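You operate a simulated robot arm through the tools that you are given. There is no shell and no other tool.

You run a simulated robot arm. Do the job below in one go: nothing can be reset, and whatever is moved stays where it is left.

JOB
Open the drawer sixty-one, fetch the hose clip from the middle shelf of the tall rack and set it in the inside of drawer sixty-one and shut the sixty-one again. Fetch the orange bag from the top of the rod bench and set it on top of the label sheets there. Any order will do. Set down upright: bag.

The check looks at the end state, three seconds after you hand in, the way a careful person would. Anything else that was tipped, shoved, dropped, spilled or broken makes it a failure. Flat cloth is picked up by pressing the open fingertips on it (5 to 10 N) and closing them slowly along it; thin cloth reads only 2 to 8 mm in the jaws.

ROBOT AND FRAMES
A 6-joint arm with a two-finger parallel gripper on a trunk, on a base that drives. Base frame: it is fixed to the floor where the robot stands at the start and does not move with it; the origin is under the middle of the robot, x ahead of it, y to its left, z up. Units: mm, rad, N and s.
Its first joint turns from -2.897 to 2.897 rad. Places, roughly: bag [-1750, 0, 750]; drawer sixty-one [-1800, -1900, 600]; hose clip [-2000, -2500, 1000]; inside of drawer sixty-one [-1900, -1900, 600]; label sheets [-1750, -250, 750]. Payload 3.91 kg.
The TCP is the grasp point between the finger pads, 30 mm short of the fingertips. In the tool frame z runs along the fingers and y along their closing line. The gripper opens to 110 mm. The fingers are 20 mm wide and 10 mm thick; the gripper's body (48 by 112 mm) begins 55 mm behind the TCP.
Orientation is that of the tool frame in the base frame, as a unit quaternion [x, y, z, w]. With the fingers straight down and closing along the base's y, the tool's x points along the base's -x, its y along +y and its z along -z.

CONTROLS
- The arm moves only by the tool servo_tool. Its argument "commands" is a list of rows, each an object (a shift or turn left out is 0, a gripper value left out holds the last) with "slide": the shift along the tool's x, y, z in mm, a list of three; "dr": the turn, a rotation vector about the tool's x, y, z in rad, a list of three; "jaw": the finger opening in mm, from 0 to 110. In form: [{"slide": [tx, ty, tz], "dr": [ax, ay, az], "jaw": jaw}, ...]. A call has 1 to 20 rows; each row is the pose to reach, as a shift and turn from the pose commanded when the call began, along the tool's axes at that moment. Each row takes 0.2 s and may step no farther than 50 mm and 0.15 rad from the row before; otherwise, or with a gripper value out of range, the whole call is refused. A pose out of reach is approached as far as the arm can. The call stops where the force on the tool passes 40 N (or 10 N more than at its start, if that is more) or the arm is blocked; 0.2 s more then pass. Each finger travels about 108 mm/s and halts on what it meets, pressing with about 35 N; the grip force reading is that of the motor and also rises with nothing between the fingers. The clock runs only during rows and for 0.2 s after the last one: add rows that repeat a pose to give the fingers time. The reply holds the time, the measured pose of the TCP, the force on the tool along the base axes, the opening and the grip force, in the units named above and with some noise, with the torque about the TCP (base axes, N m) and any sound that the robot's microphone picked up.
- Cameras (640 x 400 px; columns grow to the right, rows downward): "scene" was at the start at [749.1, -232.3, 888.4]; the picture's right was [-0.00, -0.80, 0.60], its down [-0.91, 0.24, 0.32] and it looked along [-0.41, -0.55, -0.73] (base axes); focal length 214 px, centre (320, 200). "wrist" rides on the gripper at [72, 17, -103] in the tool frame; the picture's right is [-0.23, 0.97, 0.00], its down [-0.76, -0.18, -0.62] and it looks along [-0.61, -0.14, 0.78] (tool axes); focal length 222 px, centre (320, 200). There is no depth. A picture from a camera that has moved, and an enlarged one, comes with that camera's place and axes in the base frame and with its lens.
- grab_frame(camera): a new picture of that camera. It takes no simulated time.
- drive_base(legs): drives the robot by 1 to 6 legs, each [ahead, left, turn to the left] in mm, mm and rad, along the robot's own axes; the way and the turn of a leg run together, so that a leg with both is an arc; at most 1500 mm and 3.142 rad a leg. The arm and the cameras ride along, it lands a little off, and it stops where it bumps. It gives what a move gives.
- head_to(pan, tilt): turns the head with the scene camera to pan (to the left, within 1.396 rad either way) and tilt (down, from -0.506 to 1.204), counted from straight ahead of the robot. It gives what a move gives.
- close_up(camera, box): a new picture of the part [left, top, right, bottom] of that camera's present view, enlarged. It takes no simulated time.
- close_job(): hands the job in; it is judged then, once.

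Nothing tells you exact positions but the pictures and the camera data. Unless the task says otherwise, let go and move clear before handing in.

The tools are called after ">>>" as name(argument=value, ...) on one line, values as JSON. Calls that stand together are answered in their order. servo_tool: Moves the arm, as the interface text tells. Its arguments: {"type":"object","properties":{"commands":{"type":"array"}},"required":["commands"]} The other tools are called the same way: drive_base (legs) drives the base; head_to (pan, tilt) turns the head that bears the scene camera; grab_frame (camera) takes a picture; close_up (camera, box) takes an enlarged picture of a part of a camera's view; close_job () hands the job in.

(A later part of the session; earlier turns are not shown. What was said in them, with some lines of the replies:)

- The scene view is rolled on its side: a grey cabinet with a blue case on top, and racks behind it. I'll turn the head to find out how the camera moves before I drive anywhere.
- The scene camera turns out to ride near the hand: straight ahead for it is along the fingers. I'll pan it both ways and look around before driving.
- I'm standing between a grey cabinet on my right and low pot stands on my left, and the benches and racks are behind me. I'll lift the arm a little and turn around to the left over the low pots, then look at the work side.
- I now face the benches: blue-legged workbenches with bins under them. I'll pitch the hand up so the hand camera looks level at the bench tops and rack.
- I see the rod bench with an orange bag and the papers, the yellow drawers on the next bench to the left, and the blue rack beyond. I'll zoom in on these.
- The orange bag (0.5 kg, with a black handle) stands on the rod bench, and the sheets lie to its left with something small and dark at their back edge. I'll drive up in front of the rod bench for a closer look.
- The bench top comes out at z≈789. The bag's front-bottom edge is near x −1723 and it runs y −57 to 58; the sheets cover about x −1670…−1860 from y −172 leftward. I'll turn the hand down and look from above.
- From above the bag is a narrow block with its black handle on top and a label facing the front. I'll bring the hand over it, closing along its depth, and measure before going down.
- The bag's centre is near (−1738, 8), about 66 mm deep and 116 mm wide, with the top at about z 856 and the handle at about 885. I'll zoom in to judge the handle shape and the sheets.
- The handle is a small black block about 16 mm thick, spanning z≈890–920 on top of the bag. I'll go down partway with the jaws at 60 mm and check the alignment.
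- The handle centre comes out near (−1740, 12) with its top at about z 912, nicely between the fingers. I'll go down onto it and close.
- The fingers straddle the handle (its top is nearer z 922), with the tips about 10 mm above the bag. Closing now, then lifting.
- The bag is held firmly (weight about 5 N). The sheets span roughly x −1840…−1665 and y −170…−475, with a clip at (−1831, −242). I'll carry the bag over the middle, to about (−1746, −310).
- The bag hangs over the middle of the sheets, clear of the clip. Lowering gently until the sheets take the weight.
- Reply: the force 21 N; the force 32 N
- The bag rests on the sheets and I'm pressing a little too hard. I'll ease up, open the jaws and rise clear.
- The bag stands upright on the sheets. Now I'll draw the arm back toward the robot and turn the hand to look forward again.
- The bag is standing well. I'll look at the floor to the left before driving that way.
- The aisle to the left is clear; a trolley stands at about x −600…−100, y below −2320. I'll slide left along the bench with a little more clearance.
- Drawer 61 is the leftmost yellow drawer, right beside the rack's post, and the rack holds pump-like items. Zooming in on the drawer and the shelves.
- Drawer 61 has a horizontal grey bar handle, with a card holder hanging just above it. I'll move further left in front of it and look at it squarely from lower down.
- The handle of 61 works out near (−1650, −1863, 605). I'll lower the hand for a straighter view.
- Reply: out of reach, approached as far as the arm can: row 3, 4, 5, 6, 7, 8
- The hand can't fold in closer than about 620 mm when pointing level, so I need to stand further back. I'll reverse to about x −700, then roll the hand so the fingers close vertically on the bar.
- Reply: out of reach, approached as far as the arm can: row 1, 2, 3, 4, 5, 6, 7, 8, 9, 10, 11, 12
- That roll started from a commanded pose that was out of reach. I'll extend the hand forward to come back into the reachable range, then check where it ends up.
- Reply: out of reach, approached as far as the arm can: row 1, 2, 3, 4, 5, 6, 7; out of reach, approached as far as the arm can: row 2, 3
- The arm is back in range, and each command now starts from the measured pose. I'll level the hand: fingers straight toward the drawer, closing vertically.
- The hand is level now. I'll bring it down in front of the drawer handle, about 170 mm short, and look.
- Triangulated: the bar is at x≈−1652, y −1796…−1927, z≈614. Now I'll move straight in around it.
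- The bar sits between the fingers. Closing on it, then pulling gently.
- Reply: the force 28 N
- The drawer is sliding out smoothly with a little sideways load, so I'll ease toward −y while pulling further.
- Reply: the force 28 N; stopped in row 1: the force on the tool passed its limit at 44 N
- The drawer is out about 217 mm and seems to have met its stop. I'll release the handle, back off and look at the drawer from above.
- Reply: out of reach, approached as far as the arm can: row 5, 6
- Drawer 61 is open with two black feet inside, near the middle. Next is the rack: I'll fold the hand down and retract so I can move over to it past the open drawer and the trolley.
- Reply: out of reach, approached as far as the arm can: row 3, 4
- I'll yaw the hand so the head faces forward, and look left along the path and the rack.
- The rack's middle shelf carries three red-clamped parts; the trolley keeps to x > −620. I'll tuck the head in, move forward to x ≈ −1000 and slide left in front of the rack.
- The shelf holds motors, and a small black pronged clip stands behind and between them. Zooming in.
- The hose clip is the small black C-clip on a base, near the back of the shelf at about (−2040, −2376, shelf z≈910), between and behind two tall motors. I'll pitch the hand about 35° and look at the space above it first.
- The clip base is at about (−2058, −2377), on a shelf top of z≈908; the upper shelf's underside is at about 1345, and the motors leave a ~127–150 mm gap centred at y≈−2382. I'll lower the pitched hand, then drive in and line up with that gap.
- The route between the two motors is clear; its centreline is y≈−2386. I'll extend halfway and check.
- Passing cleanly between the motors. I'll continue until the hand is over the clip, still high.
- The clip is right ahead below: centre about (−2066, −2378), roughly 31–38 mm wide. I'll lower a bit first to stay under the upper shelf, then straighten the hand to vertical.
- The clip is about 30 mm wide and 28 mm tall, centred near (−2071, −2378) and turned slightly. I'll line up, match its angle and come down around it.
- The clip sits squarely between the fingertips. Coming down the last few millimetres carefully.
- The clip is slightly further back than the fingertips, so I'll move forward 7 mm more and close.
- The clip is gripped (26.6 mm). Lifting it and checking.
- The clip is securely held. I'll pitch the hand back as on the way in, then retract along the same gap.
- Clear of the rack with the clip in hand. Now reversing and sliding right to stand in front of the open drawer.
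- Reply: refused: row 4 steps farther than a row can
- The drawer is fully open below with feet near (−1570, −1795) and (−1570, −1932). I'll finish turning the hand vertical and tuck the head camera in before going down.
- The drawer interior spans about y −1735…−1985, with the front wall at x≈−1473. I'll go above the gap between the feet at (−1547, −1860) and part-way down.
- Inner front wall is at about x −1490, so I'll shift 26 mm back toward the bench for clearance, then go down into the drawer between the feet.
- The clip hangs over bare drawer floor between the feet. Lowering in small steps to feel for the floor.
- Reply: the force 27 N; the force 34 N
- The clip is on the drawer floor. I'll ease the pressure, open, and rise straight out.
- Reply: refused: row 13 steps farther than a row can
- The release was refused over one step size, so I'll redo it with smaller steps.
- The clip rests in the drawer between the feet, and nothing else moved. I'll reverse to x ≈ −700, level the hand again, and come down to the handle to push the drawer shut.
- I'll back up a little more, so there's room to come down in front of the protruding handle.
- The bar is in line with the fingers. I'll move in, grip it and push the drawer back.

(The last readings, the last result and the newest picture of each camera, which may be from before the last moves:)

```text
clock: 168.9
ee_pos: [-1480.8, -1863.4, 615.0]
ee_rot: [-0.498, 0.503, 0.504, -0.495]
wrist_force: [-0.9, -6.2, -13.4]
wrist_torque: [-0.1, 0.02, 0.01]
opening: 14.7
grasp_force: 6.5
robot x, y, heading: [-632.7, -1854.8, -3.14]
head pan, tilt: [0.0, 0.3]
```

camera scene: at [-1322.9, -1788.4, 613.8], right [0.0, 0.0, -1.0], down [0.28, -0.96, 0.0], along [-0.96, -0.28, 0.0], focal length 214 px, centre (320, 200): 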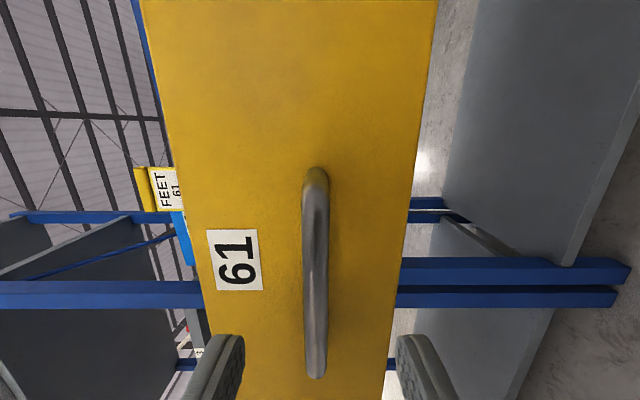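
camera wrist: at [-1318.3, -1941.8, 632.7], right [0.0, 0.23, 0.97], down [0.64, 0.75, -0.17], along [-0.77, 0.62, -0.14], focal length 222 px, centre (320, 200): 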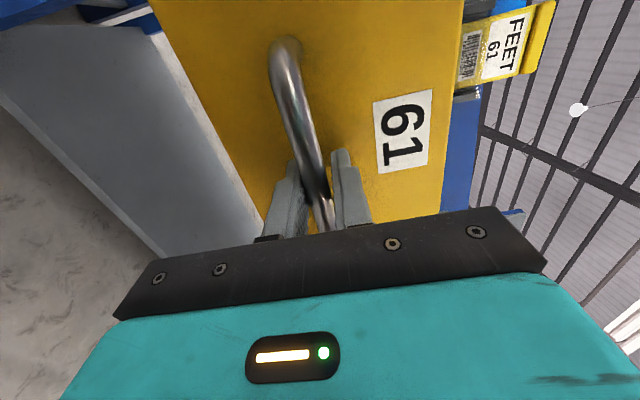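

>>> servo_tool(commands=[{"slide": [0.5, -0.8, 20]}, {"slide": [1, -1.2, 40]}, {"slide": [1, -1.2, 60]}, {"slide": [1, -1.2, 60]}])

>>> grab_frame(camera="wrist")

>>> grab_frame(camera="scene")

```text
clock: 169.9
ee_pos: [-1540.6, -1863.0, 615.4]
ee_rot: [-0.495, 0.505, 0.504, -0.495]
wrist_force: [0.0, 20.1, 15.8]
wrist_torque: [0.0, 0.02, -0.34]
opening: 13.7
grasp_force: 45.5
robot x, y, heading: [-634.8, -1856.2, -3.144]
head pan, tilt: [0.0, 0.3]
```

```text
taken
camera wrist: at [-1438.7, -1936.4, 630.9], right [0.0, 0.23, 0.97], down [0.64, 0.75, -0.18], along [-0.77, 0.62, -0.14], focal length 222 px, centre (320, 200)
```

wrist: 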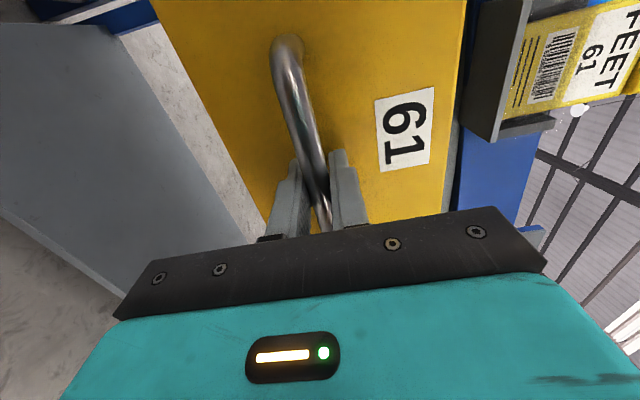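

```text
taken
camera scene: at [-1502.7, -1781.7, 615.8], right [0.0, 0.0, -1.0], down [0.28, -0.96, 0.0], along [-0.96, -0.28, 0.0], focal length 214 px, centre (320, 200)
```

scene: 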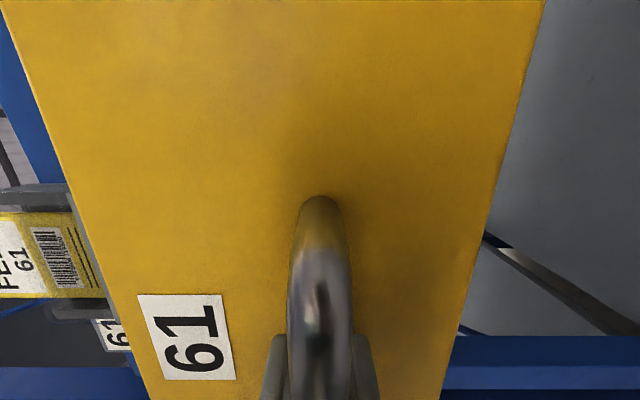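

The drawer is sliding back nicely. I'll relax the sideways load and continue toward closed.

>>> servo_tool(commands=[{"slide": [-2, 0.5, 15]}, {"slide": [-2, 0.5, 35]}, {"slide": [-2.5, 0.5, 55]}, {"slide": [-2.5, 0.5, 55]}])

>>> servo_tool(commands=[{"slide": [0, 0, 10]}, {"slide": [0, 0, 20]}, {"slide": [0, 0, 30]}, {"slide": [0, 0, 30]}])

```text
clock: 170.9
ee_pos: [-1596.5, -1860.2, 614.6]
ee_rot: [-0.496, 0.505, 0.504, -0.495]
wrist_force: [0.7, 21.2, 22.2]
wrist_torque: [-0.02, -0.03, -0.1]
opening: 13.4
grasp_force: 44.9
robot x, y, heading: [-632.1, -1859.4, -3.14]
head pan, tilt: [0.0, 0.3]
```

```text
clock: 171.9
ee_pos: [-1625.8, -1859.3, 615.5]
ee_rot: [-0.496, 0.503, 0.505, -0.496]
wrist_force: [-0.6, 2.1, 7.1]
wrist_torque: [-0.03, 0.06, 0.07]
opening: 13.8
grasp_force: 45.1
robot x, y, heading: [-631.3, -1854.8, -3.142]
head pan, tilt: [0.0, 0.3]
stopped in row 4: the force on the tool passed its limit at 42 N (the readings are from after the stop); the commanded pose is now the measured one
```

It stopped at 42 N, about 12 mm short of where the handle was at first. Checking how closed it is.

>>> grab_frame(camera="scene")

>>> grab_frame(camera="wrist")

```text
taken
camera scene: at [-1588.3, -1778.2, 615.8], right [0.0, 0.0, -1.0], down [0.28, -0.96, 0.0], along [-0.96, -0.28, 0.0], focal length 214 px, centre (320, 200)
```

scene: 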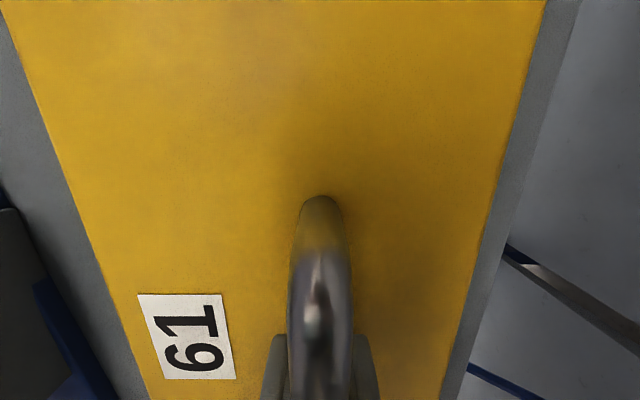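

```text
taken
camera wrist: at [-1524.0, -1932.9, 630.8], right [0.0, 0.23, 0.97], down [0.64, 0.75, -0.18], along [-0.77, 0.62, -0.14], focal length 222 px, centre (320, 200)
```

wrist: 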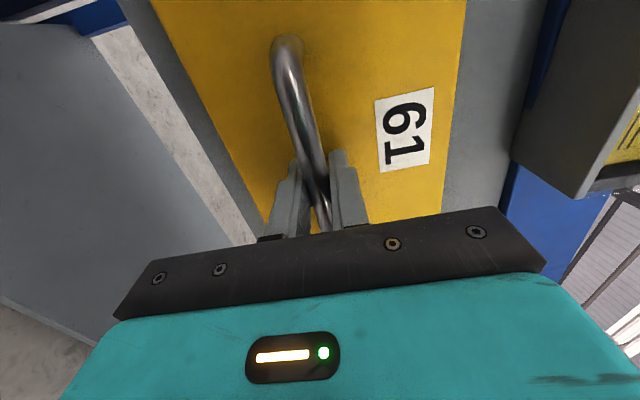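

>>> servo_tool(commands=[{"slide": [0, 0, 3]}, {"slide": [0, 0, 6]}, {"slide": [0, 0, 9]}, {"slide": [0, 0, 12]}, {"slide": [0, 0, 12]}])

>>> grab_frame(camera="wrist")

```text
clock: 173.1
ee_pos: [-1637.7, -1857.8, 615.6]
ee_rot: [-0.496, 0.504, 0.504, -0.495]
wrist_force: [-1.9, 5.4, 15.2]
wrist_torque: [0.0, 0.0, 0.15]
opening: 13.7
grasp_force: 45.2
robot x, y, heading: [-633.5, -1856.5, -3.141]
head pan, tilt: [0.0, 0.3]
```

```text
taken
camera wrist: at [-1535.4, -1932.4, 630.9], right [0.0, 0.23, 0.97], down [0.64, 0.75, -0.18], along [-0.77, 0.62, -0.14], focal length 222 px, centre (320, 200)
```

wrist: 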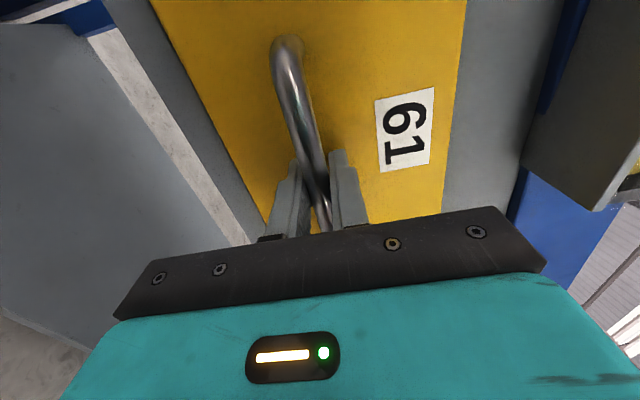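

The drawer is back where it was at the start. I'll nudge it a few more millimetres to feel the stop.

>>> servo_tool(commands=[{"slide": [0, 0, 2]}, {"slide": [0, 0, 4]}, {"slide": [0, 0, 6]}, {"slide": [0, 0, 8]}])

```text
clock: 173.7
ee_pos: [-1637.9, -1856.9, 616.2]
ee_rot: [-0.496, 0.504, 0.504, -0.496]
wrist_force: [21.3, 0.6, 10.8]
wrist_torque: [-0.02, -0.04, -0.2]
opening: 13.7
grasp_force: 45.1
robot x, y, heading: [-627.1, -1855.8, -3.144]
head pan, tilt: [0.0, 0.3]
stopped in row 2: the force on the tool passed its limit at 45 N (the readings are from after the stop); the commanded pose is now the measured one
```

It hit the firm stop, so the drawer is shut. Releasing the handle and backing straight out.

>>> servo_tool(commands=[{"jaw": 25}, {"jaw": 45}, {"jaw": 60}, {"jaw": 60}, {"slide": [0, 0, -40], "jaw": 60}, {"slide": [0, 0, -85], "jaw": 60}, {"slide": [0, 0, -130], "jaw": 60}, {"slide": [0, 0, -175], "jaw": 60}, {"slide": [0, 0, -175], "jaw": 60}])

>>> grab_frame(camera="scene")

>>> grab_frame(camera="wrist")

```text
clock: 175.7
ee_pos: [-1462.9, -1862.1, 615.2]
ee_rot: [-0.496, 0.505, 0.504, -0.495]
wrist_force: [-0.7, -0.1, 0.5]
wrist_torque: [0.0, 0.02, 0.02]
opening: 60.0
grasp_force: 0.1
robot x, y, heading: [-631.3, -1856.7, -3.141]
head pan, tilt: [0.0, 0.3]
```

```text
taken
camera scene: at [-1425.6, -1781.7, 615.4], right [0.0, 0.0, -1.0], down [0.28, -0.96, 0.0], along [-0.96, -0.28, 0.0], focal length 214 px, centre (320, 200)
```

scene: 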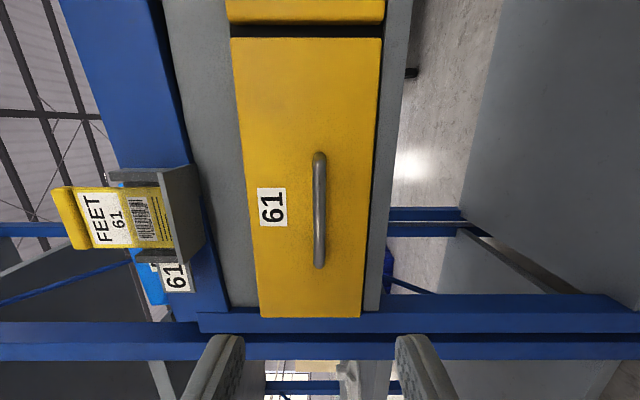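

```text
taken
camera wrist: at [-1361.4, -1936.4, 630.6], right [0.0, 0.23, 0.97], down [0.64, 0.75, -0.18], along [-0.77, 0.62, -0.14], focal length 222 px, centre (320, 200)
```

wrist: 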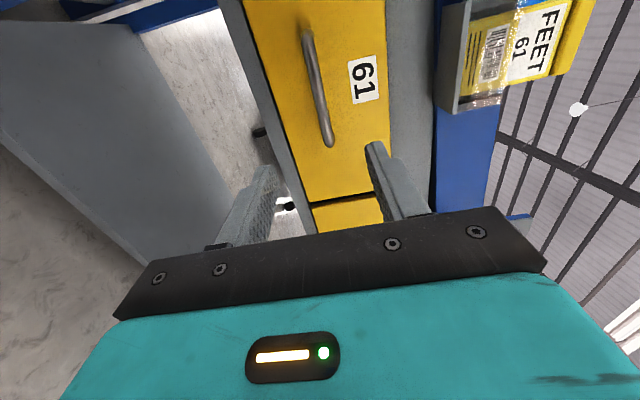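

Drawer 61 is shut flush with 62, with the hose clip inside. The bag stands upright on the label sheets, and the hand is clear of everything. I'm handing in.

>>> close_job()

```text
The job is handed in.
```

Both parts of the job are done and handed in; I haven't seen the check's result.

- **Hose clip:** I took it from the middle shelf of the tall rack and set it on the floor of drawer sixty-one, between the two feet already in there. I then pushed the drawer back until it hit its stop; it now sits level with drawer sixty-two.
- **Orange bag:** It stands upright in the middle of the label sheets on the rod bench, clear of the small black clip at their back edge. I last looked at it before driving to the drawers; it was steady then and I didn't go near it again.

The camera views along the way showed nothing else tipped or shifted. I didn't look inside the drawer again once it was shut, so I can't say whether the clip is still standing or has tipped over. The hand is open and about 175 mm back from where it held the handle.
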